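You operate a simulated robot arm through the tools that you are given. There is no shell and no other tool.

The job below is to be done with a simulated two-armed robot. You get a single attempt, and the scene is never put back.

## Task
Blow the rig out through the trap valve and leave the port open.
Fine: collar tight, pump to about 4 bar, trap valve open till zero and closed again; release stays closed; collar free, steel plug on the white pad. Set down upright: steel plug. Where these are worked on the way, their far stop is far enough and under half their travel is too little: trap valve.

The check looks at the end state, three seconds after you hand in, the way a careful person would. Anything else that was tipped, shoved, dropped, spilled or broken makes it a failure.

## Robot
Two 7-joint arms with fingered hands on one trunk that stands fixed in place. Base frame: the origin is at the foot of the trunk, x ahead of it, y to its left, z up. Units: cm, degrees, N and s.
The left shoulder is at [7, 15.7, 126.4], the right one opposite. With the tool pointing down near the work surface each hand reaches from about 22 to 88 cm from the base axis, measured 20 degrees to its own side. Payload 5 kg a hand.
The tool frame of a hand sits at the grasp point between the pads (the TCP): z along the fingers, y along the line on which they close. The tips reach 3.1 cm beyond it. The gripper opens to 15.6 cm; its body begins 8.8 cm behind the TCP. The gripper is a hand of 4 fingers: y runs from the thumb to the fingers, the wrist lies at [0, 0, -24.9] in the tool frame.
Orientation is told as [roll, pitch, yaw] about the base's x, y, z axes, in that order, counted from this pose: with the fingers straight down and closing along the base's y, the tool's x points along the base's -x, its y along +y and its z along -z.

## Interface
- The arms move only by the tool drive_tool. It takes "left_commands", "right_commands" or both (then of equal length, played together; a hand with none holds still); each is a list of rows, each a list of 2 entries, a list of its own where there are three numbers: the shift along the base's x, y, z in cm, then the turn, a rotation vector about the base's x, y, z in degrees. In form: [[[x, y, z], [rx, ry, rz]], ...]. A call has 1 to 20 rows; each row is the pose to reach, as a shift and turn from the pose commanded when the call began. Each row takes 0.2 s and may step no farther than 5 cm and 8.6 degrees from the row before; otherwise, the whole call is refused. Where a pose cannot be reached the arm comes as near as it can. A force on the tool above 40 N (or 10 N above the force at the start of the call, whichever is more), or a blocked arm, ends the call early, and 0.2 s more pass. In this call time passes only in rows, and 0.2 s behind the last. It gives the time, the measured TCP pose, the force on the tool (base axes), the opening and the grip force at its end, in the units of the frame above (readings bear some noise), with the torque about the TCP (base axes, N m) and any sound that the robot's microphone picked up.
- Cameras (640 x 400 px; columns grow to the right, rows downward): "scene" is now at [12.78, -3.46, 148.08]; the picture's right is [-0.42, -0.91, -0.00], its down [-0.61, 0.28, -0.74] and it looks along [0.67, -0.31, -0.67] (base axes); focal length 313 px, centre (320, 200). "left" rides on the left gripper at [-7.2, 0.2, -11.1] in its tool frame; the picture's right is [-0.02, -1.00, 0.00], its down [0.84, -0.02, -0.54] and it looks along [0.54, -0.01, 0.84] (tool axes); focal length 234 px, centre (320, 200). "right" rides on the right gripper at [7.2, 0.2, -11.1] in its tool frame; the picture's right is [-0.02, 1.00, 0.00], its down [-0.84, -0.02, -0.54] and it looks along [-0.54, -0.01, 0.84] (tool axes); focal length 234 px, centre (320, 200). There is no depth. A picture from a camera that has moved, and an enlarged one, comes with that camera's place and axes in the base frame and with its lens.
- grab_frame(camera): a new picture of that camera. No time passes.
- raise_lower(by): slides the trunk up (or, below 0, down) by that many cm; the arms and the scene camera ride with it, the base frame stays. It gives what a move gives, with no picture.
- finger_targets(finger1, finger2, finger3, thumb_bend, hand): sets how far each is bent, from 0 (flat) to 1 (curled in); at 0.3 the hand is open as for a grip, at 0.7 the pads meet at the TCP. One left out holds its place. A second passes; each finger stops where it meets its share of the squeeze, and holds until it gets a number again. It is the only way to open and close the hand. It gives what a move gives, with no picture; readings hold the bend of each and the force on the fingers (four entries, about 0 where the hand has none), thumb and palm.
- turn_head(pan, tilt): turns the head with the scene camera to pan (to the left, within 86 degrees either way) and tilt (down, from -29 to 69), counted from straight ahead of the robot. It gives what a move gives.
- inspect(camera, box): a new picture of the part [left, top, right, bottom] of that camera's present view, enlarged. No time passes.
- close_job(): hands the job in; it is judged then, once.

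Nothing tells you positions but the pictures and the camera data. Unless the task says otherwise, let go and move clear before handing in.

The tools are called after "Request:" as a command line: name --argument value ..., lists and objects as JSON in quotes. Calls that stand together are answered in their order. drive_tool: Moves the arms, as the interface text tells. Its arguments: {"type":"object","properties":{"left_commands":{"type":"array"},"right_commands":{"type":"array"}},"required":[]} The other tools are called the same way: raise_lower (by) moves the trunk up or down; finger_targets (finger1, finger2, finger3, thumb_bend, hand) moves the fingers one by one; turn_head (pan, tilt) turns the head that bears the scene camera; grab_frame (camera) takes a picture; inspect (camera, box) takes an enlarged picture of a part of a camera's view; close_job () hands the job in.

At the start:

```text
time: 0.0
left_tcp_pos: [66.07, -0.33, 118.15]
left_orientation: [0.0, 0.0, 0.0]
left_ft_force: [-0.1, 0.0, -0.2]
left_wrist_torque: [-0.02, -0.03, 0.0]
left_grip_width: 15.58
left_finger_force: 0.1
left_shape: jaw
left_bend: [0.3, 0.3, 0.3, 0.3]
left_finger forces: [0.1, 0.0, 0.0, 0.1, 0.0, 0.0]
right_tcp_pos: [48.18, -56.23, 118.11]
right_orientation: [0.0, 0.0, 0.0]
right_ft_force: [0.4, -1.3, 0.2]
right_wrist_torque: [0.02, 0.0, 0.02]
right_grip_width: 15.59
right_finger_force: 0.0
right_shape: jaw
right_bend: [0.3, 0.3, 0.3, 0.3]
right_finger forces: [0.1, 0.1, 0.0, 0.0, 0.0, 0.0]
trunk travel left (down, up): [-65.0, 29.0]
head pan, tilt (commanded): [-24.8, 42.2]
```

scene: 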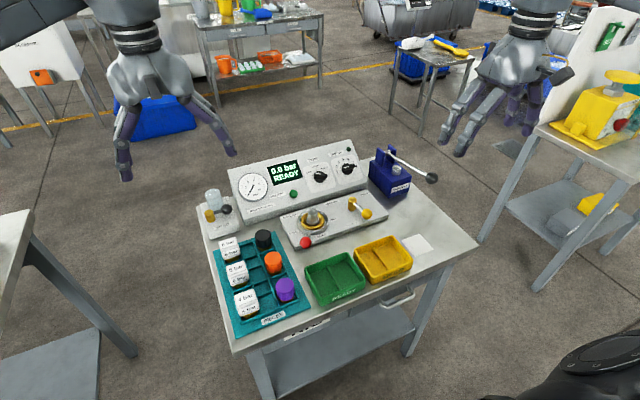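
right: 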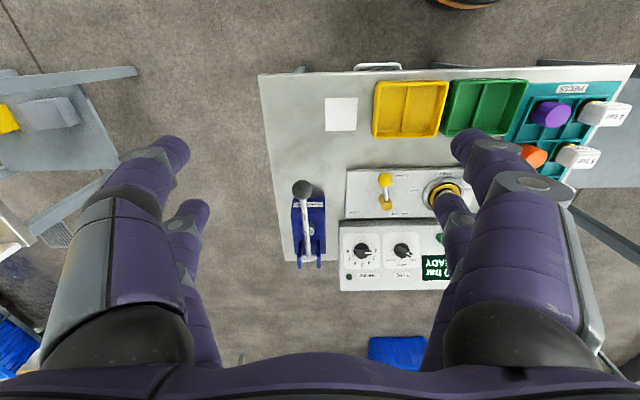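
left: 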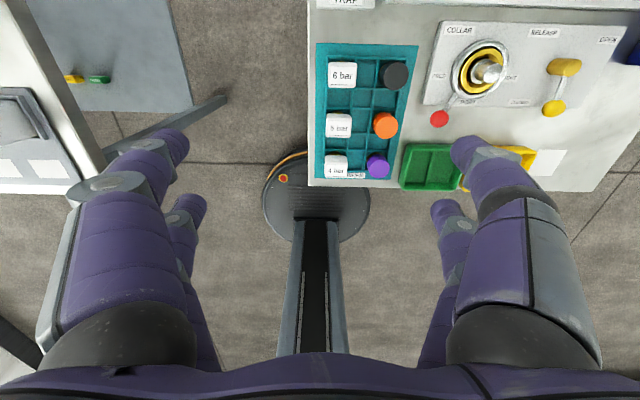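

I see a test bench with a gauge panel, a collar with a plug in a port, a release valve, a trap valve at the left, a blue pump with a lever at the right, and a white pad. I will look closer before moving anything.

Request:
inspect --camera "scene" --box '[190, 130, 350, 230]'

Request:
inspect --camera "scene" --box '[270, 170, 400, 260]'

Request:
inspect --camera "scene" --box '[340, 130, 480, 270]'

Request:
inspect --camera "left" --box '[300, 0, 640, 200]'

Request:
inspect --camera "right" --box '[260, 60, 640, 300]'

```text
4.00 times, centred on (270, 180) of scene
camera zoom: at [12.78, -3.46, 148.08], right [-0.42, -0.91, 0.0], down [-0.61, 0.28, -0.74], along [0.67, -0.31, -0.67], focal length 1253 px, centre (520, 280)
```

zoom: 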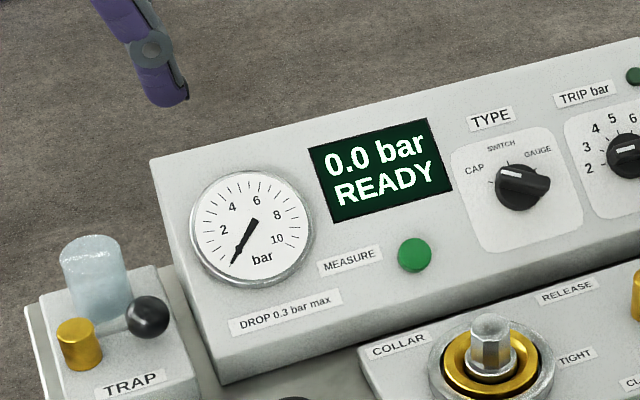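

```text
4.44 times, centred on (335, 215) of scene
camera zoom: at [12.78, -3.46, 148.08], right [-0.42, -0.91, 0.0], down [-0.61, 0.28, -0.74], along [0.67, -0.31, -0.67], focal length 1392 px, centre (253, 133)
```

zoom: 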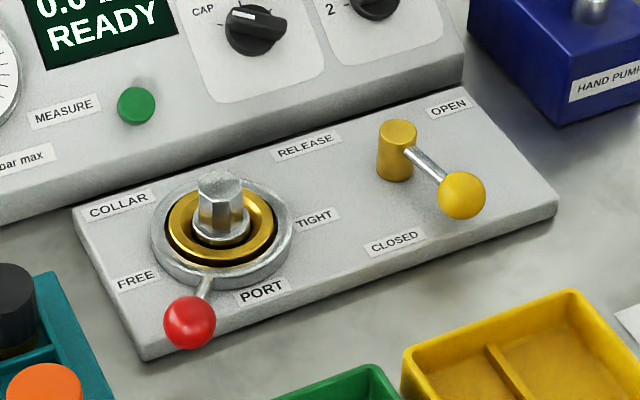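

```text
2.86 times, centred on (410, 200) of scene
camera zoom: at [12.78, -3.46, 148.08], right [-0.42, -0.91, 0.0], down [-0.61, 0.28, -0.74], along [0.67, -0.31, -0.67], focal length 895 px, centre (63, 200)
```

zoom: 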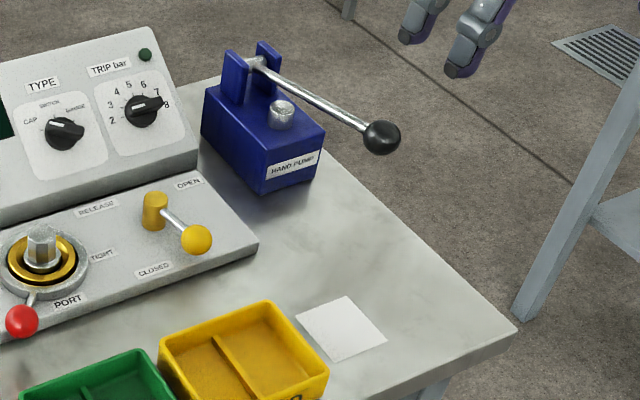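

```text
1.88 times, centred on (470, 100) of left
camera zoom: at [73.36, -0.22, 129.28], right [0.02, -1.0, 0.0], down [-0.84, -0.02, 0.54], along [-0.54, -0.01, -0.84], focal length 441 px, centre (38, 388)
```

zoom: 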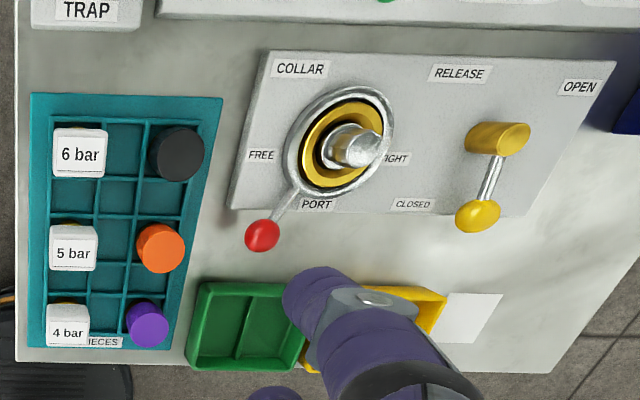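

```text
1.67 times, centred on (450, 180) of right
camera zoom: at [40.91, -56.11, 129.29], right [0.02, 1.0, 0.0], down [0.84, -0.02, 0.54], along [0.54, -0.01, -0.84], focal length 390 px, centre (103, 233)
```

zoom: 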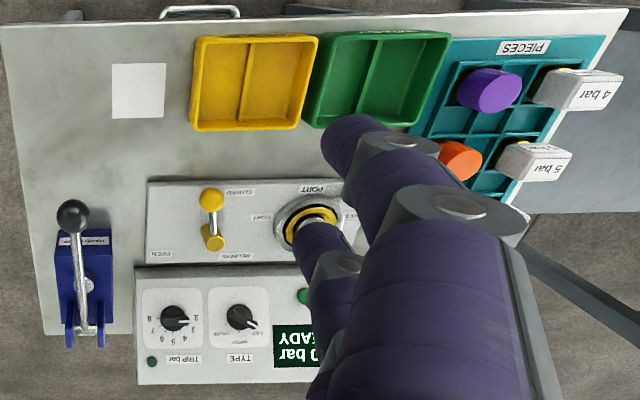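

The bench runs roughly along the base axes, at about z 80. I will zoom in further to read each lever's state and measure positions.

Request:
inspect --camera "scene" --box '[190, 175, 250, 240]'

Request:
inspect --camera "scene" --box '[285, 195, 345, 255]'

Request:
inspect --camera "scene" --box '[335, 185, 395, 245]'

Request:
inspect --camera "scene" --box '[365, 140, 445, 200]'

Request:
inspect --camera "scene" --box '[300, 140, 370, 200]'

Request:
inspect --camera "left" --box '[420, 20, 540, 140]'

Request:
inspect --camera "right" --box '[280, 160, 480, 300]'

```text
6.15 times, centred on (220, 208) of scene
camera zoom: at [12.78, -3.46, 148.08], right [-0.42, -0.91, 0.0], down [-0.61, 0.28, -0.74], along [0.67, -0.31, -0.67], focal length 1928 px, centre (935, 154)
```

zoom: 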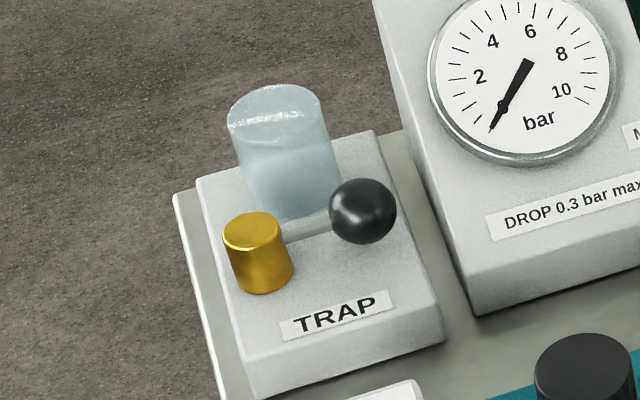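

```text
6.67 times, centred on (315, 225) of scene
camera zoom: at [12.78, -3.46, 148.08], right [-0.42, -0.91, 0.0], down [-0.61, 0.28, -0.74], along [0.67, -0.31, -0.67], focal length 2088 px, centre (353, 33)
```

zoom: 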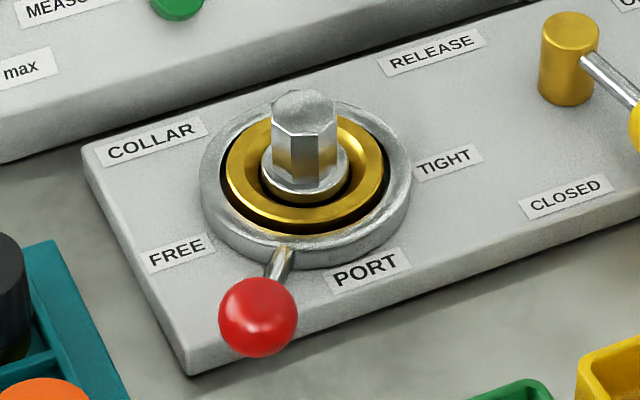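

```text
6.67 times, centred on (365, 215) of scene
camera zoom: at [12.78, -3.46, 148.08], right [-0.42, -0.91, 0.0], down [-0.61, 0.28, -0.74], along [0.67, -0.31, -0.67], focal length 2088 px, centre (20, 100)
```

zoom: 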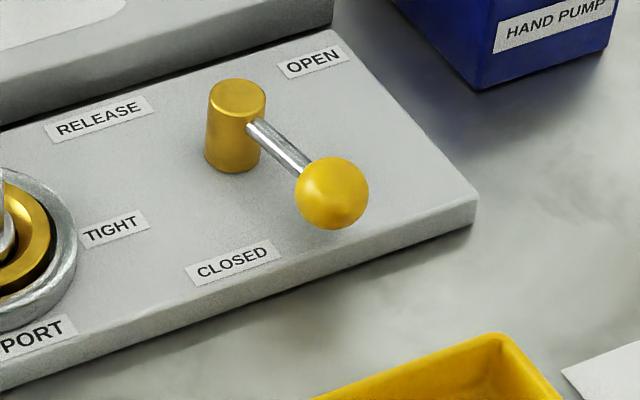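

```text
6.67 times, centred on (405, 170) of scene
camera zoom: at [12.78, -3.46, 148.08], right [-0.42, -0.91, 0.0], down [-0.61, 0.28, -0.74], along [0.67, -0.31, -0.67], focal length 2088 px, centre (-247, 400)
```

zoom: 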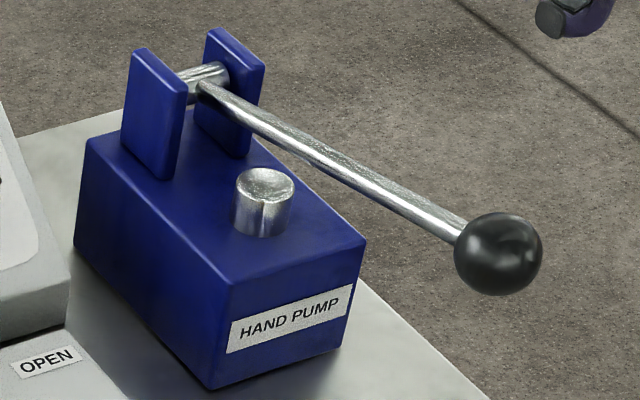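

```text
6.67 times, centred on (335, 170) of scene
camera zoom: at [12.78, -3.46, 148.08], right [-0.42, -0.91, 0.0], down [-0.61, 0.28, -0.74], along [0.67, -0.31, -0.67], focal length 2088 px, centre (220, 400)
```

zoom: 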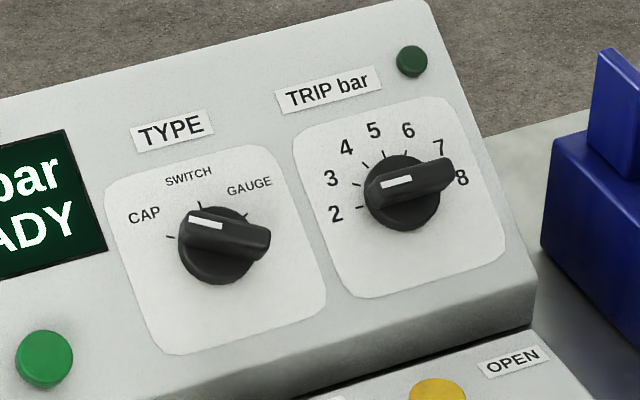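

```text
3.33 times, centred on (480, 80) of left
camera zoom: at [73.36, -0.22, 129.28], right [0.02, -1.0, 0.0], down [-0.84, -0.02, 0.54], along [-0.54, -0.01, -0.84], focal length 781 px, centre (-213, 600)
```

zoom: 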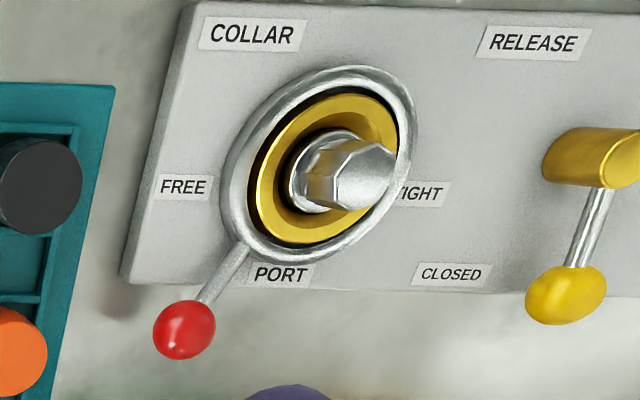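

```text
2.86 times, centred on (380, 230) of right
camera zoom: at [40.91, -56.11, 129.29], right [0.02, 1.0, 0.0], down [0.84, -0.02, 0.54], along [0.54, -0.01, -0.84], focal length 669 px, centre (149, 114)
```

zoom: 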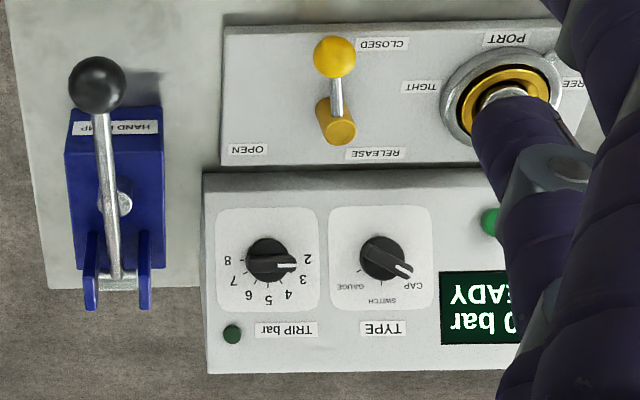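

Positions so far, in cm: plug about (70.8, -28, top 87), red collar ball (63, -22.5, 84.5), release ball (65, -42.5, 84.6), pump ball (61.3, -59.7, 94.5), trap ball near (82.5, -6, 86), pad near (52, -51.5, 80). Next I look at the hands so I know their finger shape.

Request:
inspect --camera "scene" --box '[80, 0, 260, 190]'

Request:
inspect --camera "scene" --box '[420, 0, 600, 170]'

Request:
turn_head --pan -24.8 --tilt 30

Request:
grab_frame --camera "scene"

```text
2.11 times, centred on (170, 95) of scene
camera zoom: at [12.78, -3.46, 148.08], right [-0.42, -0.91, 0.0], down [-0.61, 0.28, -0.74], along [0.67, -0.31, -0.67], focal length 659 px, centre (636, 421)
```

zoom: 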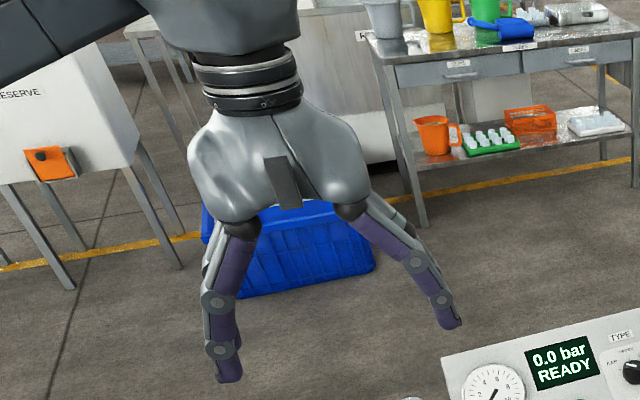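

```text
2.35 times, centred on (510, 85) of scene
camera zoom: at [12.78, -3.46, 148.08], right [-0.42, -0.91, 0.0], down [-0.61, 0.28, -0.74], along [0.67, -0.31, -0.67], focal length 737 px, centre (-127, 471)
```

zoom: 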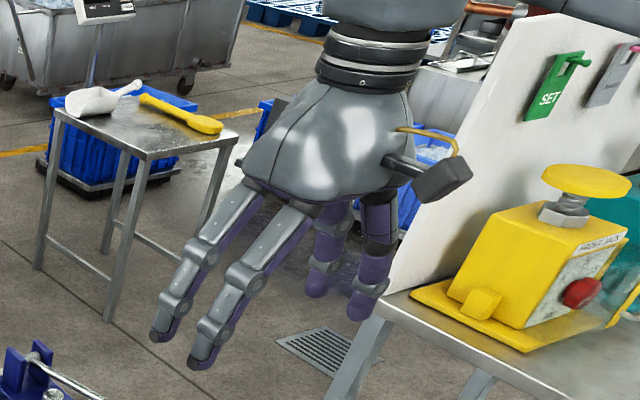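

```text
time: 0.7
left_tcp_pos: [65.96, -0.39, 118.23]
left_orientation: [0.0, 0.0, 0.1]
left_ft_force: [0.2, 0.5, 0.5]
left_wrist_torque: [0.02, 0.01, 0.01]
left_grip_width: 15.59
left_finger_force: 0.1
left_shape: jaw
left_bend: [0.3, 0.3, 0.3, 0.3]
left_finger forces: [0.0, 0.0, 0.1, 0.0, 0.0, 0.1]
right_tcp_pos: [48.22, -56.24, 118.2]
right_orientation: [0.0, 0.1, 0.1]
right_ft_force: [-0.6, -0.1, -0.4]
right_wrist_torque: [-0.02, -0.01, 0.02]
right_grip_width: 15.58
right_finger_force: 0.1
right_shape: jaw
right_bend: [0.3, 0.3, 0.3, 0.3]
right_finger forces: [0.0, 0.0, 0.1, 0.1, 0.0, 0.1]
trunk travel left (down, up): [-65.0, 29.0]
head pan, tilt (commanded): [-24.8, 30.0]
```

```text
taken
camera scene: at [13.41, -3.75, 149.93], right [-0.42, -0.91, 0.0], down [-0.45, 0.21, -0.87], along [0.79, -0.36, -0.5], focal length 313 px, centre (320, 200)
```

scene: 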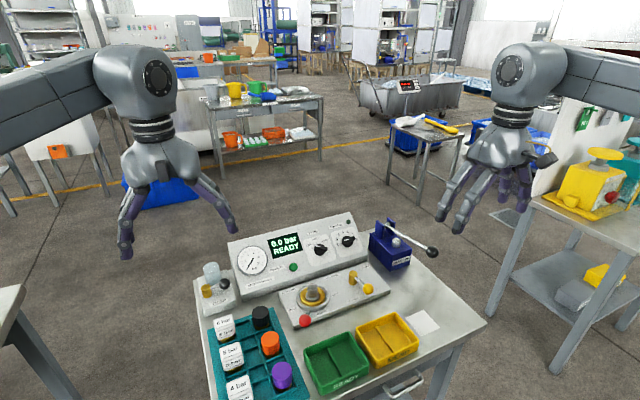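

The hand shows two digits on each side. I will bend them one at a time on the left hand, in free air, to learn which is which.

Request:
finger_targets --hand "left" --finger1 1.0

Request:
grab_frame --camera "left"

Request:
inspect --camera "scene" --box '[90, 100, 260, 280]'

Request:
finger_targets --hand "left" --finger2 1.0

Request:
grab_frame --camera "left"

Request:
finger_targets --hand "left" --finger3 1.0

Request:
grab_frame --camera "left"

Request:
inspect --camera "scene" --box '[90, 100, 260, 280]'

```text
time: 1.7
left_tcp_pos: [66.02, -0.35, 118.18]
left_orientation: [-0.1, -0.1, 0.0]
left_ft_force: [0.2, -0.6, 0.2]
left_wrist_torque: [0.0, 0.01, -0.01]
left_grip_width: 7.0
left_finger_force: 0.0
left_shape: fingers
left_bend: [1.0, 0.3, 0.3, 0.3]
left_finger forces: [0.0, 0.0, 0.0, 0.1, 0.0, 0.0]
right_tcp_pos: [48.22, -56.25, 118.17]
right_orientation: [0.1, -0.1, 0.0]
right_ft_force: [0.8, 0.8, -0.3]
right_wrist_torque: [0.02, -0.04, -0.01]
right_grip_width: 15.62
right_finger_force: 0.0
right_shape: jaw
right_bend: [0.3, 0.3, 0.3, 0.3]
right_finger forces: [0.0, 0.0, 0.1, 0.0, 0.0, 0.0]
trunk travel left (down, up): [-65.0, 29.0]
head pan, tilt (commanded): [-24.8, 30.0]
```

```text
taken
camera left: at [73.36, -0.22, 129.28], right [0.02, -1.0, 0.0], down [-0.84, -0.02, 0.54], along [-0.54, -0.01, -0.84], focal length 234 px, centre (320, 200)
```

left: 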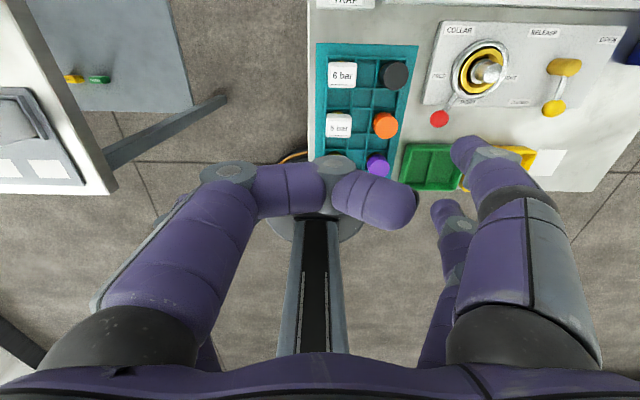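

```text
2.22 times, centred on (175, 190) of scene
camera zoom: at [13.42, -3.75, 149.94], right [-0.42, -0.91, 0.0], down [-0.45, 0.21, -0.87], along [0.79, -0.36, -0.5], focal length 696 px, centre (642, 222)
```

zoom: 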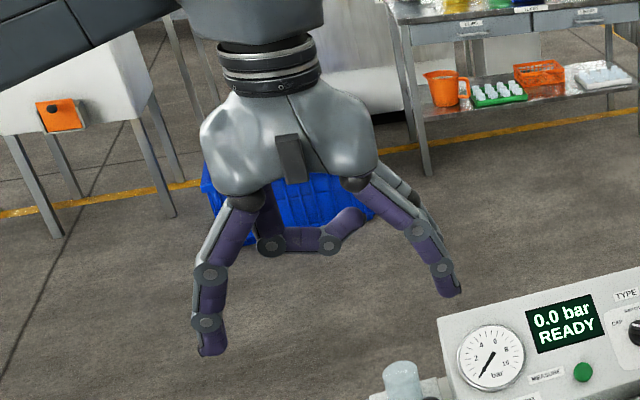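

```text
time: 2.7
left_tcp_pos: [66.06, -0.29, 118.19]
left_orientation: [-0.1, 0.0, -0.1]
left_ft_force: [0.5, -0.9, 0.0]
left_wrist_torque: [-0.02, -0.01, 0.01]
left_grip_width: 7.03
left_finger_force: 0.0
left_shape: fingers
left_bend: [1.0, 1.0, 0.3, 0.3]
left_finger forces: [0.1, 0.0, 0.1, 0.0, 0.1, 0.1]
right_tcp_pos: [48.15, -56.07, 118.25]
right_orientation: [0.1, 0.0, -0.1]
right_ft_force: [0.9, -0.5, 0.4]
right_wrist_torque: [-0.03, -0.01, 0.04]
right_grip_width: 15.57
right_finger_force: 0.0
right_shape: jaw
right_bend: [0.3, 0.3, 0.3, 0.3]
right_finger forces: [0.1, 0.0, 0.1, 0.0, 0.0, 0.0]
trunk travel left (down, up): [-65.0, 29.0]
head pan, tilt (commanded): [-24.8, 30.0]
```

```text
taken
camera left: at [73.36, -0.22, 129.28], right [0.02, -1.0, 0.0], down [-0.84, -0.02, 0.54], along [-0.54, -0.01, -0.84], focal length 234 px, centre (320, 200)
```

left: 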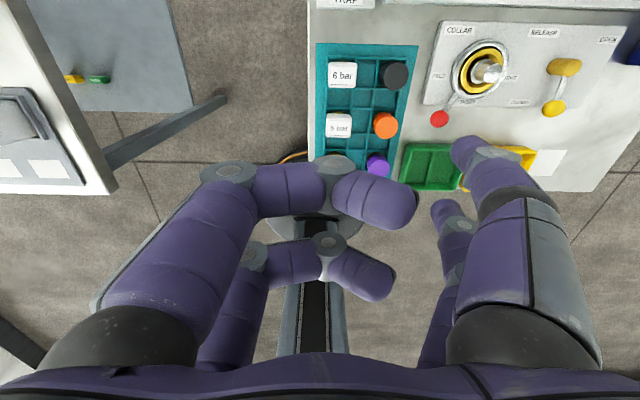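

```text
time: 3.7
left_tcp_pos: [65.99, -0.48, 118.22]
left_orientation: [0.0, 0.0, -0.1]
left_ft_force: [-0.2, -0.3, 0.3]
left_wrist_torque: [0.01, 0.04, 0.02]
left_grip_width: 7.02
left_finger_force: 0.0
left_shape: fingers
left_bend: [1.0, 1.0, 0.86, 0.3]
left_finger forces: [0.0, 0.0, 0.1, 0.1, 0.1, 0.0]
right_tcp_pos: [48.15, -56.1, 118.2]
right_orientation: [0.0, 0.1, 0.0]
right_ft_force: [-0.1, -0.1, -0.3]
right_wrist_torque: [-0.03, 0.0, 0.03]
right_grip_width: 15.57
right_finger_force: 0.0
right_shape: jaw
right_bend: [0.3, 0.3, 0.3, 0.3]
right_finger forces: [0.0, 0.0, 0.0, 0.0, 0.0, 0.0]
trunk travel left (down, up): [-65.0, 29.0]
head pan, tilt (commanded): [-24.8, 30.0]
```

```text
taken
camera left: at [73.36, -0.22, 129.28], right [0.02, -1.0, 0.0], down [-0.84, -0.02, 0.54], along [-0.54, -0.01, -0.84], focal length 234 px, centre (320, 200)
```

left: 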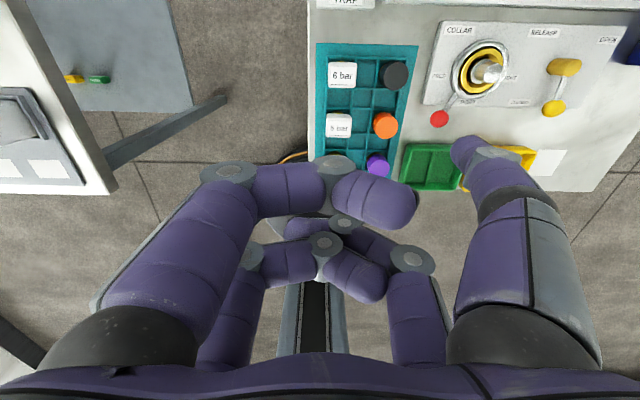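

```text
2.22 times, centred on (175, 190) of scene
camera zoom: at [13.42, -3.75, 149.94], right [-0.42, -0.91, 0.0], down [-0.45, 0.21, -0.87], along [0.79, -0.36, -0.5], focal length 696 px, centre (642, 222)
```

zoom: 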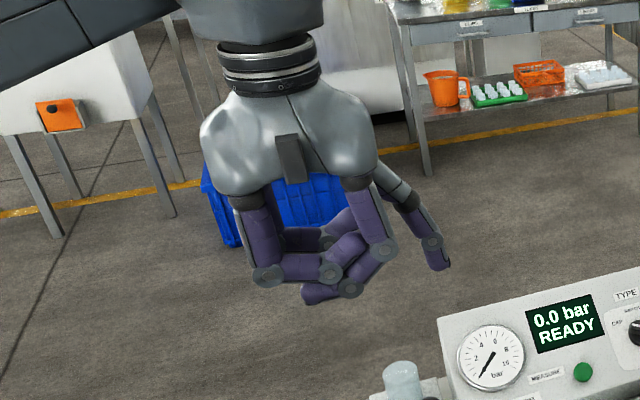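

Left-hand mapping: finger1 is +y/+x, finger2 is +y/-x, finger3 is -y/-x, and the thumb is -y/+x. I will now check the right hand in the same way.

Request:
finger_targets --hand "right" --finger1 1.0

Request:
grab_frame --camera "right"

Request:
finger_targets --hand "right" --finger2 1.0 --finger1 0.3

Request:
grab_frame --camera "right"

Request:
finger_targets --hand "right" --finger3 1.0 --finger2 0.3

Request:
grab_frame --camera "right"

```text
time: 4.7
left_tcp_pos: [66.04, -0.32, 118.2]
left_orientation: [-0.1, 0.0, 0.0]
left_ft_force: [1.0, -1.1, 0.7]
left_wrist_torque: [0.0, -0.01, -0.04]
left_grip_width: 7.04
left_finger_force: 0.0
left_shape: fingers
left_bend: [1.0, 1.0, 0.87, 0.3]
left_finger forces: [0.1, 0.0, 0.0, 0.1, 0.1, 0.1]
right_tcp_pos: [48.1, -56.19, 118.2]
right_orientation: [0.1, 0.1, 0.0]
right_ft_force: [-0.1, -0.9, -0.2]
right_wrist_torque: [-0.01, 0.0, -0.01]
right_grip_width: 7.01
right_finger_force: 0.1
right_shape: fingers
right_bend: [1.0, 0.3, 0.3, 0.3]
right_finger forces: [0.1, 0.0, 0.0, 0.1, 0.0, 0.0]
trunk travel left (down, up): [-65.0, 29.0]
head pan, tilt (commanded): [-24.8, 30.0]
```

```text
taken
camera right: at [40.91, -56.11, 129.29], right [0.02, 1.0, 0.0], down [0.84, -0.02, 0.54], along [0.54, -0.01, -0.84], focal length 234 px, centre (320, 200)
```

right: 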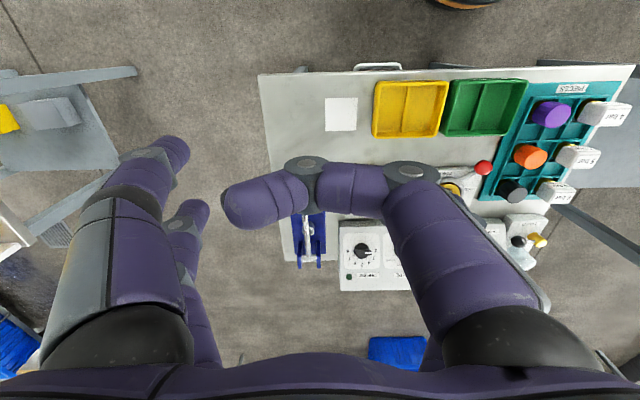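

```text
time: 5.7
left_tcp_pos: [66.13, -0.41, 118.18]
left_orientation: [0.0, 0.1, 0.0]
left_ft_force: [-1.1, 0.0, 0.0]
left_wrist_torque: [-0.03, 0.02, -0.01]
left_grip_width: 7.04
left_finger_force: 0.0
left_shape: fingers
left_bend: [1.0, 1.0, 0.87, 0.3]
left_finger forces: [0.0, 0.0, 0.0, 0.0, 0.0, 0.1]
right_tcp_pos: [48.28, -56.2, 118.18]
right_orientation: [0.0, 0.0, 0.0]
right_ft_force: [-0.4, -0.5, -0.2]
right_wrist_torque: [-0.01, 0.0, 0.02]
right_grip_width: 15.97
right_finger_force: 0.1
right_shape: fingers
right_bend: [0.3, 1.0, 0.3, 0.3]
right_finger forces: [0.0, 0.0, 0.0, 0.0, 0.1, 0.0]
trunk travel left (down, up): [-65.0, 29.0]
head pan, tilt (commanded): [-24.8, 30.0]
```

```text
taken
camera right: at [40.91, -56.11, 129.29], right [0.02, 1.0, 0.0], down [0.84, -0.02, 0.54], along [0.54, -0.01, -0.84], focal length 234 px, centre (320, 200)
```

right: 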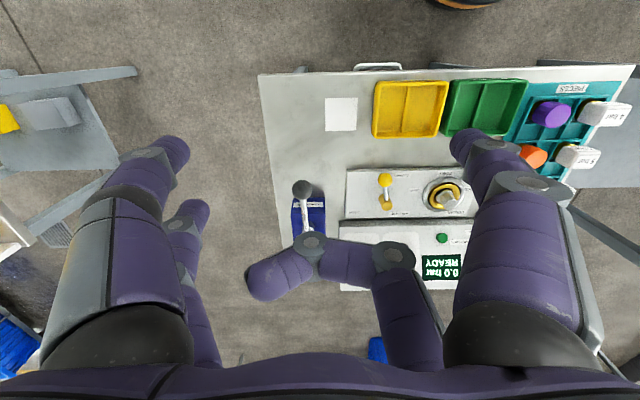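

```text
time: 6.7
left_tcp_pos: [66.14, -0.45, 118.18]
left_orientation: [0.0, 0.1, 0.0]
left_ft_force: [0.7, -0.3, 0.0]
left_wrist_torque: [0.0, 0.03, 0.0]
left_grip_width: 7.04
left_finger_force: 0.0
left_shape: fingers
left_bend: [1.0, 1.0, 0.87, 0.3]
left_finger forces: [0.0, 0.1, 0.0, 0.1, 0.0, 0.0]
right_tcp_pos: [48.2, -56.29, 118.22]
right_orientation: [0.1, 0.0, -0.1]
right_ft_force: [-1.3, -0.5, -0.2]
right_wrist_torque: [0.02, 0.03, 0.02]
right_grip_width: 15.98
right_finger_force: 0.1
right_shape: fingers
right_bend: [0.3, 0.3, 1.0, 0.3]
right_finger forces: [0.1, 0.1, 0.0, 0.1, 0.0, 0.0]
trunk travel left (down, up): [-65.0, 29.0]
head pan, tilt (commanded): [-24.8, 30.0]
```

```text
taken
camera right: at [40.91, -56.11, 129.29], right [0.02, 1.0, 0.0], down [0.84, -0.02, 0.54], along [0.54, -0.01, -0.84], focal length 234 px, centre (320, 200)
```

right: 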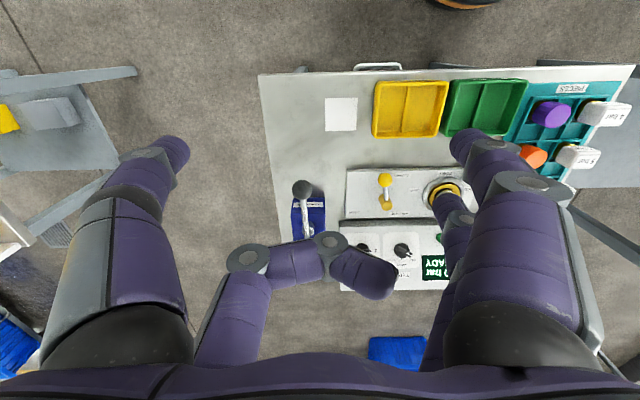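

Right-hand mapping: finger1 is +y/-x (camera side), finger2 is +y/+x, finger3 is -y/+x, and the thumb is -y/-x. I now park the left hand out of the way and shape the right hand as a two-finger cage for the red collar lever, with finger1 and thumb half bent and the others curled up.

Request:
finger_targets --hand "right" --finger1 0.55 --finger2 1.0 --finger3 1.0 --thumb_bend 0.55

Request:
drive_tool --left_commands '[[[-2, 4, 0], [0, 0, 0]], [[-4, 8, 0], [0, 0, 0]], [[-6, 12, 0], [0, 0, 0]], [[-8, 16, 0], [0, 0, 0]], [[-10, 20, 0], [0, 0, 0]], [[-12, 24, 0], [0, 0, 0]]]'

Request:
grab_frame --camera "right"

Request:
grab_frame --camera "scene"

```text
time: 7.7
left_tcp_pos: [65.94, -0.36, 118.24]
left_orientation: [0.1, 0.0, 0.0]
left_ft_force: [1.0, -0.2, 0.8]
left_wrist_torque: [0.02, -0.01, 0.01]
left_grip_width: 7.04
left_finger_force: 0.0
left_shape: fingers
left_bend: [1.0, 1.0, 0.87, 0.3]
left_finger forces: [0.0, 0.0, 0.0, 0.1, 0.1, 0.0]
right_tcp_pos: [48.21, -56.16, 118.21]
right_orientation: [0.0, 0.0, 0.0]
right_ft_force: [0.0, 0.4, -0.3]
right_wrist_torque: [0.01, 0.0, -0.02]
right_grip_width: 6.18
right_finger_force: 0.0
right_shape: fingers
right_bend: [0.55, 0.86, 1.0, 0.55]
right_finger forces: [0.0, 0.0, 0.0, 0.0, 0.0, 0.1]
trunk travel left (down, up): [-65.0, 29.0]
head pan, tilt (commanded): [-24.8, 30.0]
```

```text
time: 9.1
left_tcp_pos: [53.54, 23.68, 118.08]
left_orientation: [-0.1, 0.0, 0.0]
left_ft_force: [-0.7, 0.2, 0.3]
left_wrist_torque: [-0.01, -0.01, -0.02]
left_grip_width: 7.02
left_finger_force: 0.1
left_shape: fingers
left_bend: [1.0, 1.0, 0.87, 0.3]
left_finger forces: [0.1, 0.0, 0.0, 0.1, 0.0, 0.0]
right_tcp_pos: [48.12, -56.15, 118.28]
right_orientation: [-0.2, 0.0, 0.0]
right_ft_force: [-0.4, 0.0, 1.0]
right_wrist_torque: [-0.02, -0.05, -0.02]
right_grip_width: 6.16
right_finger_force: 0.0
right_shape: fingers
right_bend: [0.55, 0.87, 1.0, 0.55]
right_finger forces: [0.0, 0.1, 0.0, 0.0, 0.0, 0.0]
trunk travel left (down, up): [-65.0, 29.0]
head pan, tilt (commanded): [-24.8, 30.0]
```

```text
taken
camera right: at [40.75, -55.95, 129.44], right [0.02, 1.0, 0.0], down [0.84, -0.02, 0.55], along [0.55, -0.01, -0.84], focal length 234 px, centre (320, 200)
```

right: 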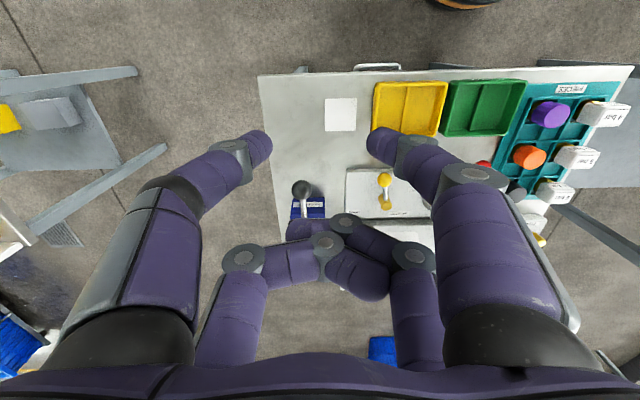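

```text
taken
camera scene: at [13.26, -3.54, 149.96], right [-0.42, -0.91, 0.0], down [-0.45, 0.21, -0.87], along [0.79, -0.36, -0.5], focal length 313 px, centre (320, 200)
```

scene: 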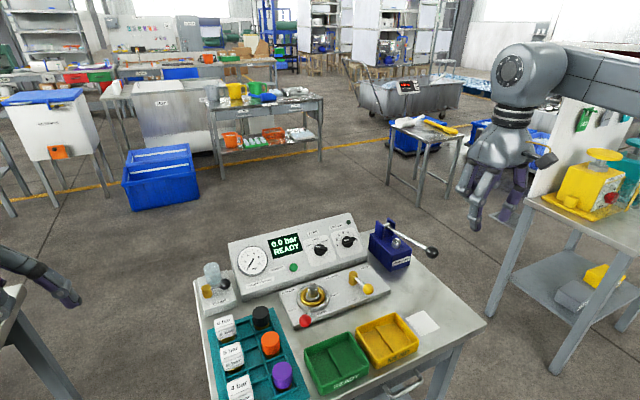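

The cage is formed (gap 6.2 cm) and the left hand is clear. Next the right hand moves above the red lever, yawed to match it, stopping high for a check.

Request:
drive_tool --right_commands '[[[1.66, 3.24, -1.0], [0, 0, -3.5]], [[3.32, 6.48, -2.0], [0, 0, -7]], [[4.98, 9.72, -3.5], [0, 0, -10.5]], [[6.64, 12.96, -5.5], [0, 0, -14]], [[8.3, 16.2, -7.5], [0, 0, -17.5]], [[9.96, 19.44, -9.5], [0, 0, -21]], [[11.62, 22.68, -11.5], [0, 0, -24.5]], [[13.28, 25.92, -13.5], [0, 0, -28]], [[14.94, 29.16, -15.5], [0, 0, -31.5]], [[16.6, 32.4, -17.5], [0, 0, -35]]]'

Request:
grab_frame --camera "right"

Request:
grab_frame --camera "scene"

Request:
grab_frame --camera "left"

```text
time: 11.3
left_tcp_pos: [54.04, 23.58, 117.87]
left_orientation: [-0.1, 0.1, 0.0]
left_ft_force: [0.4, 0.3, 0.9]
left_wrist_torque: [0.0, 0.06, 0.01]
left_grip_width: 7.04
left_finger_force: 0.1
left_shape: fingers
left_bend: [1.0, 1.0, 0.87, 0.3]
left_finger forces: [0.0, 0.0, 0.0, 0.0, 0.0, 0.1]
right_tcp_pos: [65.11, -23.39, 100.59]
right_orientation: [-0.1, 0.2, -35.1]
right_ft_force: [-0.7, -0.1, 0.6]
right_wrist_torque: [-0.01, 0.01, -0.01]
right_grip_width: 6.16
right_finger_force: 0.1
right_shape: fingers
right_bend: [0.55, 0.87, 1.0, 0.55]
right_finger forces: [0.0, 0.1, 0.0, 0.0, 0.0, 0.0]
trunk travel left (down, up): [-65.0, 29.0]
head pan, tilt (commanded): [-24.8, 30.0]
```

```text
taken
camera right: at [59.24, -19.22, 111.73], right [0.59, 0.8, 0.0], down [0.67, -0.5, 0.54], along [0.44, -0.32, -0.84], focal length 234 px, centre (320, 200)
```

right: 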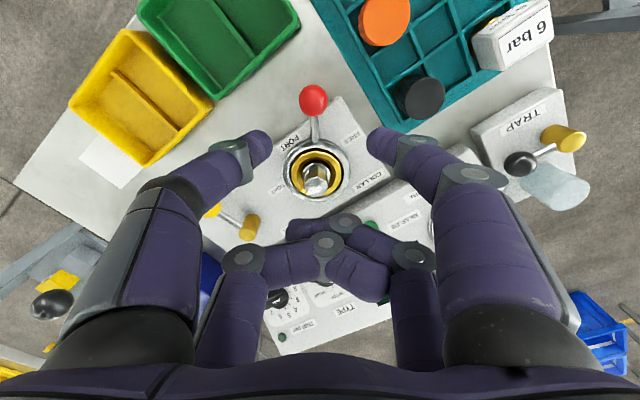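

```text
taken
camera scene: at [13.64, -3.61, 149.92], right [-0.42, -0.91, 0.0], down [-0.46, 0.21, -0.87], along [0.79, -0.36, -0.5], focal length 313 px, centre (320, 200)
```

scene: 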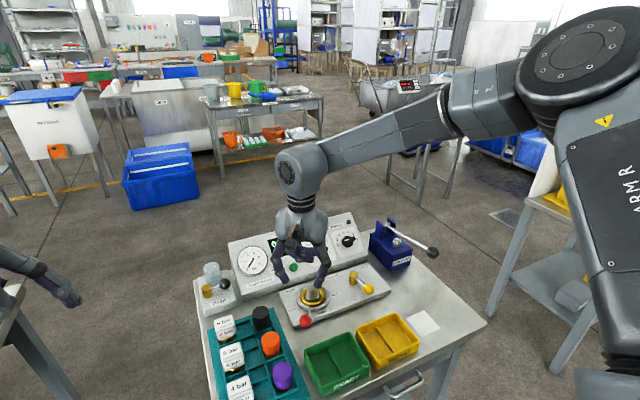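

```text
taken
camera left: at [61.34, 23.83, 128.91], right [0.02, -1.0, 0.0], down [-0.84, -0.02, 0.55], along [-0.55, -0.01, -0.84], focal length 234 px, centre (320, 200)
```

left: 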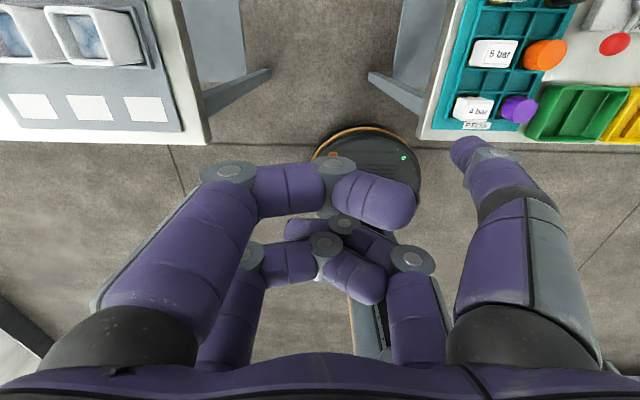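

The red ball, plug and trap all re-triangulate to the same places, and the ball lies between the two finger lines. I lower to just above the lever and check again.

Request:
drive_tool --right_commands '[[[0, 0, -2.5], [0, 0, 0]], [[0, 0, -5], [0, 0, 0]], [[0, 0, -7.5], [0, 0, 0]], [[0, 0, -9.5], [0, 0, 0]]]'

Request:
grab_frame --camera "right"

Request:
inspect --camera "scene" --box '[230, 220, 370, 340]'

```text
time: 12.3
left_tcp_pos: [53.96, 23.61, 118.01]
left_orientation: [0.0, 0.0, 0.0]
left_ft_force: [0.9, -1.2, 0.2]
left_wrist_torque: [0.0, 0.01, 0.0]
left_grip_width: 7.02
left_finger_force: 0.0
left_shape: fingers
left_bend: [1.0, 1.0, 0.87, 0.3]
left_finger forces: [0.0, 0.0, 0.0, 0.0, 0.1, 0.1]
right_tcp_pos: [64.88, -23.64, 91.11]
right_orientation: [0.0, 0.0, -35.0]
right_ft_force: [-0.1, 0.4, -0.4]
right_wrist_torque: [-0.01, 0.03, 0.02]
right_grip_width: 6.15
right_finger_force: 0.1
right_shape: fingers
right_bend: [0.55, 0.87, 1.0, 0.55]
right_finger forces: [0.0, 0.1, 0.0, 0.0, 0.1, 0.0]
trunk travel left (down, up): [-65.0, 29.0]
head pan, tilt (commanded): [-24.8, 30.0]
```

```text
taken
camera right: at [59.08, -19.51, 102.21], right [0.59, 0.81, 0.0], down [0.68, -0.5, 0.54], along [0.44, -0.32, -0.84], focal length 234 px, centre (320, 200)
```

right: 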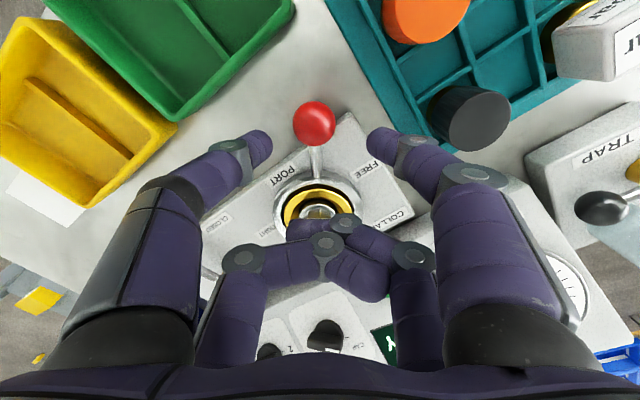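

```text
3.33 times, centred on (300, 280) of scene
camera zoom: at [13.52, -3.74, 149.93], right [-0.42, -0.91, 0.0], down [-0.45, 0.21, -0.87], along [0.79, -0.36, -0.5], focal length 1044 px, centre (387, -67)
```

zoom: 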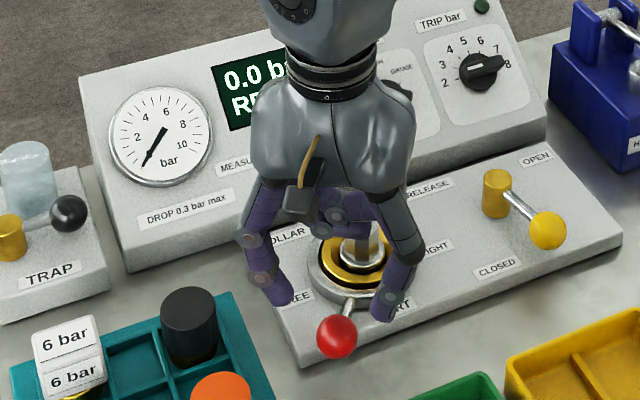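

Both fingertips flank the lever rod, well clear of the caps and the plug. I lower the last 4.6 cm so the ball sits inside the cage.

Request:
drive_tool --right_commands '[[[0, 0, -1.5], [0, 0, 0]], [[0, 0, -3], [0, 0, 0]], [[0, 0, -4.6], [0, 0, 0]]]'

Request:
grab_frame --camera "right"

Request:
inspect --camera "scene" --box '[230, 220, 370, 340]'

```text
time: 13.1
left_tcp_pos: [53.74, 23.56, 118.05]
left_orientation: [0.1, 0.0, 0.0]
left_ft_force: [-0.4, 0.1, 0.4]
left_wrist_torque: [-0.01, 0.01, 0.01]
left_grip_width: 7.03
left_finger_force: 0.2
left_shape: fingers
left_bend: [1.0, 1.0, 0.87, 0.3]
left_finger forces: [0.1, 0.0, 0.0, 0.0, 0.0, 0.0]
right_tcp_pos: [64.77, -23.48, 86.53]
right_orientation: [0.0, -0.1, -34.9]
right_ft_force: [-0.4, -0.2, -0.6]
right_wrist_torque: [0.0, -0.01, 0.0]
right_grip_width: 6.13
right_finger_force: 0.0
right_shape: fingers
right_bend: [0.55, 0.87, 1.0, 0.55]
right_finger forces: [0.0, 0.0, 0.0, 0.1, 0.1, 0.1]
trunk travel left (down, up): [-65.0, 29.0]
head pan, tilt (commanded): [-24.8, 30.0]
```

```text
taken
camera right: at [58.98, -19.46, 97.63], right [0.59, 0.8, 0.0], down [0.67, -0.5, 0.54], along [0.44, -0.32, -0.84], focal length 234 px, centre (320, 200)
```

right: 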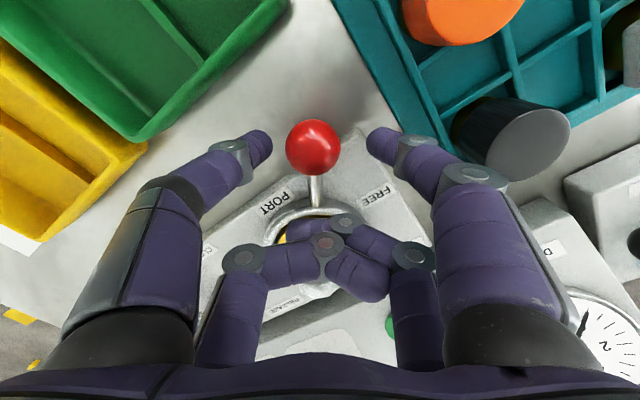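

```text
3.33 times, centred on (300, 280) of scene
camera zoom: at [13.44, -3.72, 149.94], right [-0.42, -0.91, 0.0], down [-0.45, 0.21, -0.87], along [0.79, -0.36, -0.5], focal length 1044 px, centre (387, -67)
```

zoom: 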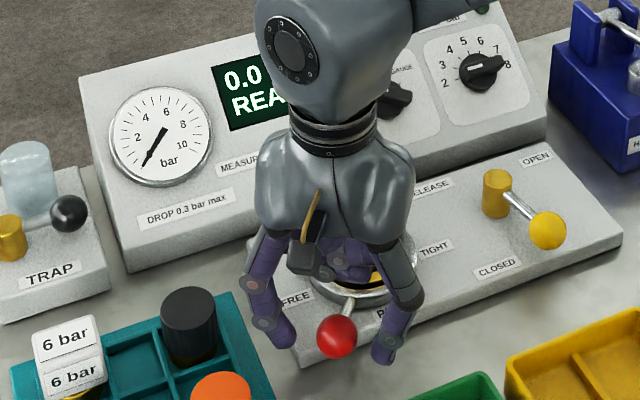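

The ball is centred in the cage. I sweep it along the arc toward TIGHT, turning the hand with the lever, and stop before the thumb could come near the release valve.

Request:
drive_tool --right_commands '[[[-0.342, -0.537, 0], [0, 0, 5]], [[-0.636, -1.102, 0], [0, 0, 10]], [[-0.88, -1.691, 0], [0, 0, 15]], [[-1.071, -2.298, 0], [0, 0, 20]], [[-1.209, -2.92, 0], [0, 0, 25]], [[-1.292, -3.551, 0], [0, 0, 30]], [[-1.32, -4.187, 0], [0, 0, 35]], [[-1.292, -4.824, 0], [0, 0, 40]], [[-1.209, -5.455, 0], [0, 0, 45]], [[-1.071, -6.077, 0], [0, 0, 50]], [[-0.88, -6.684, 0], [0, 0, 55]]]'

Request:
grab_frame --camera "right"

Request:
inspect --camera "scene" --box '[230, 220, 390, 340]'

```text
time: 15.5
left_tcp_pos: [53.78, 23.45, 117.9]
left_orientation: [0.0, 0.0, 0.0]
left_ft_force: [-0.3, 0.3, -0.4]
left_wrist_torque: [0.0, -0.03, -0.02]
left_grip_width: 7.02
left_finger_force: 0.1
left_shape: fingers
left_bend: [1.0, 1.0, 0.87, 0.3]
left_finger forces: [0.1, 0.0, 0.0, 0.0, 0.0, 0.0]
right_tcp_pos: [63.85, -30.39, 86.38]
right_orientation: [0.1, 0.1, 20.0]
right_ft_force: [-0.7, 1.5, 0.3]
right_wrist_torque: [-0.01, 0.0, 0.0]
right_grip_width: 6.3
right_finger_force: 0.3
right_shape: fingers
right_bend: [0.54, 0.87, 1.0, 0.55]
right_finger forces: [0.6, 0.0, 0.1, 0.0, 0.0, 0.0]
trunk travel left (down, up): [-65.0, 29.0]
head pan, tilt (commanded): [-24.8, 30.0]
```

```text
taken
camera right: at [56.96, -32.81, 97.66], right [-0.32, 0.95, 0.0], down [0.79, 0.27, 0.54], along [0.52, 0.17, -0.84], focal length 234 px, centre (320, 200)
```

right: 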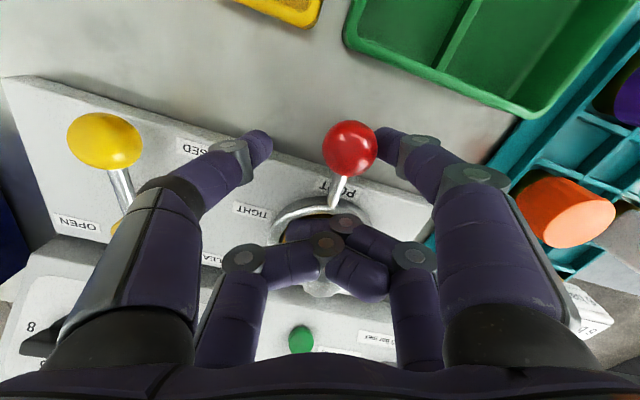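

```text
3.33 times, centred on (310, 280) of scene
camera zoom: at [13.42, -3.71, 149.94], right [-0.42, -0.91, 0.0], down [-0.45, 0.21, -0.87], along [0.79, -0.36, -0.5], focal length 1044 px, centre (353, -67)
```

zoom: 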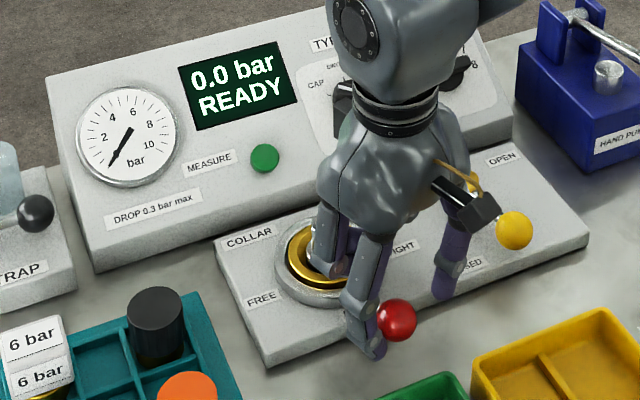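

The lever moves freely and is now about halfway. I continue the arc in small steps up to the point where the thumb still clears the release valve.

Request:
drive_tool --right_commands '[[[0.244, -0.588, 0], [0, 0, 5]], [[0.538, -1.153, 0], [0, 0, 10]], [[0.88, -1.69, 0], [0, 0, 15]], [[1.268, -2.196, 0], [0, 0, 20]], [[1.609, -2.575, 0], [0, 0, 24]]]'

Request:
grab_frame --camera "right"

Request:
inspect --camera "scene" --box '[230, 220, 390, 340]'

```text
time: 16.7
left_tcp_pos: [53.7, 23.63, 118.02]
left_orientation: [0.0, 0.1, 0.0]
left_ft_force: [0.4, 0.6, 0.3]
left_wrist_torque: [-0.03, 0.01, -0.01]
left_grip_width: 7.0
left_finger_force: 0.0
left_shape: fingers
left_bend: [1.0, 1.0, 0.87, 0.3]
left_finger forces: [0.0, 0.1, 0.0, 0.0, 0.0, 0.0]
right_tcp_pos: [65.56, -32.93, 86.48]
right_orientation: [0.0, 0.0, 44.3]
right_ft_force: [-1.7, -0.5, 0.2]
right_wrist_torque: [0.0, 0.02, -0.01]
right_grip_width: 6.33
right_finger_force: 0.7
right_shape: fingers
right_bend: [0.54, 0.87, 1.0, 0.55]
right_finger forces: [1.0, 0.0, 0.1, 0.1, 0.1, 0.0]
trunk travel left (down, up): [-65.0, 29.0]
head pan, tilt (commanded): [-24.8, 30.0]
```

```text
taken
camera right: at [60.2, -37.94, 97.64], right [-0.68, 0.74, 0.0], down [0.62, 0.57, 0.54], along [0.4, 0.37, -0.84], focal length 234 px, centre (320, 200)
```

right: 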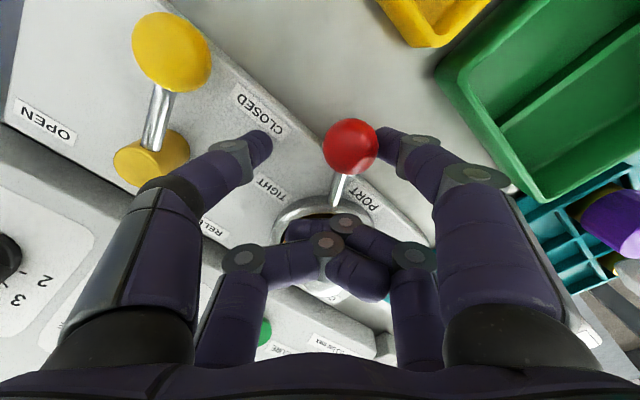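

```text
3.33 times, centred on (310, 280) of scene
camera zoom: at [13.42, -3.72, 149.94], right [-0.42, -0.91, 0.0], down [-0.45, 0.21, -0.87], along [0.79, -0.36, -0.5], focal length 1044 px, centre (353, -67)
```

zoom: 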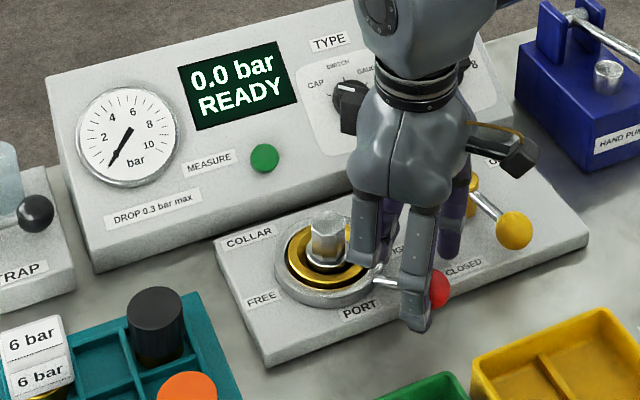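

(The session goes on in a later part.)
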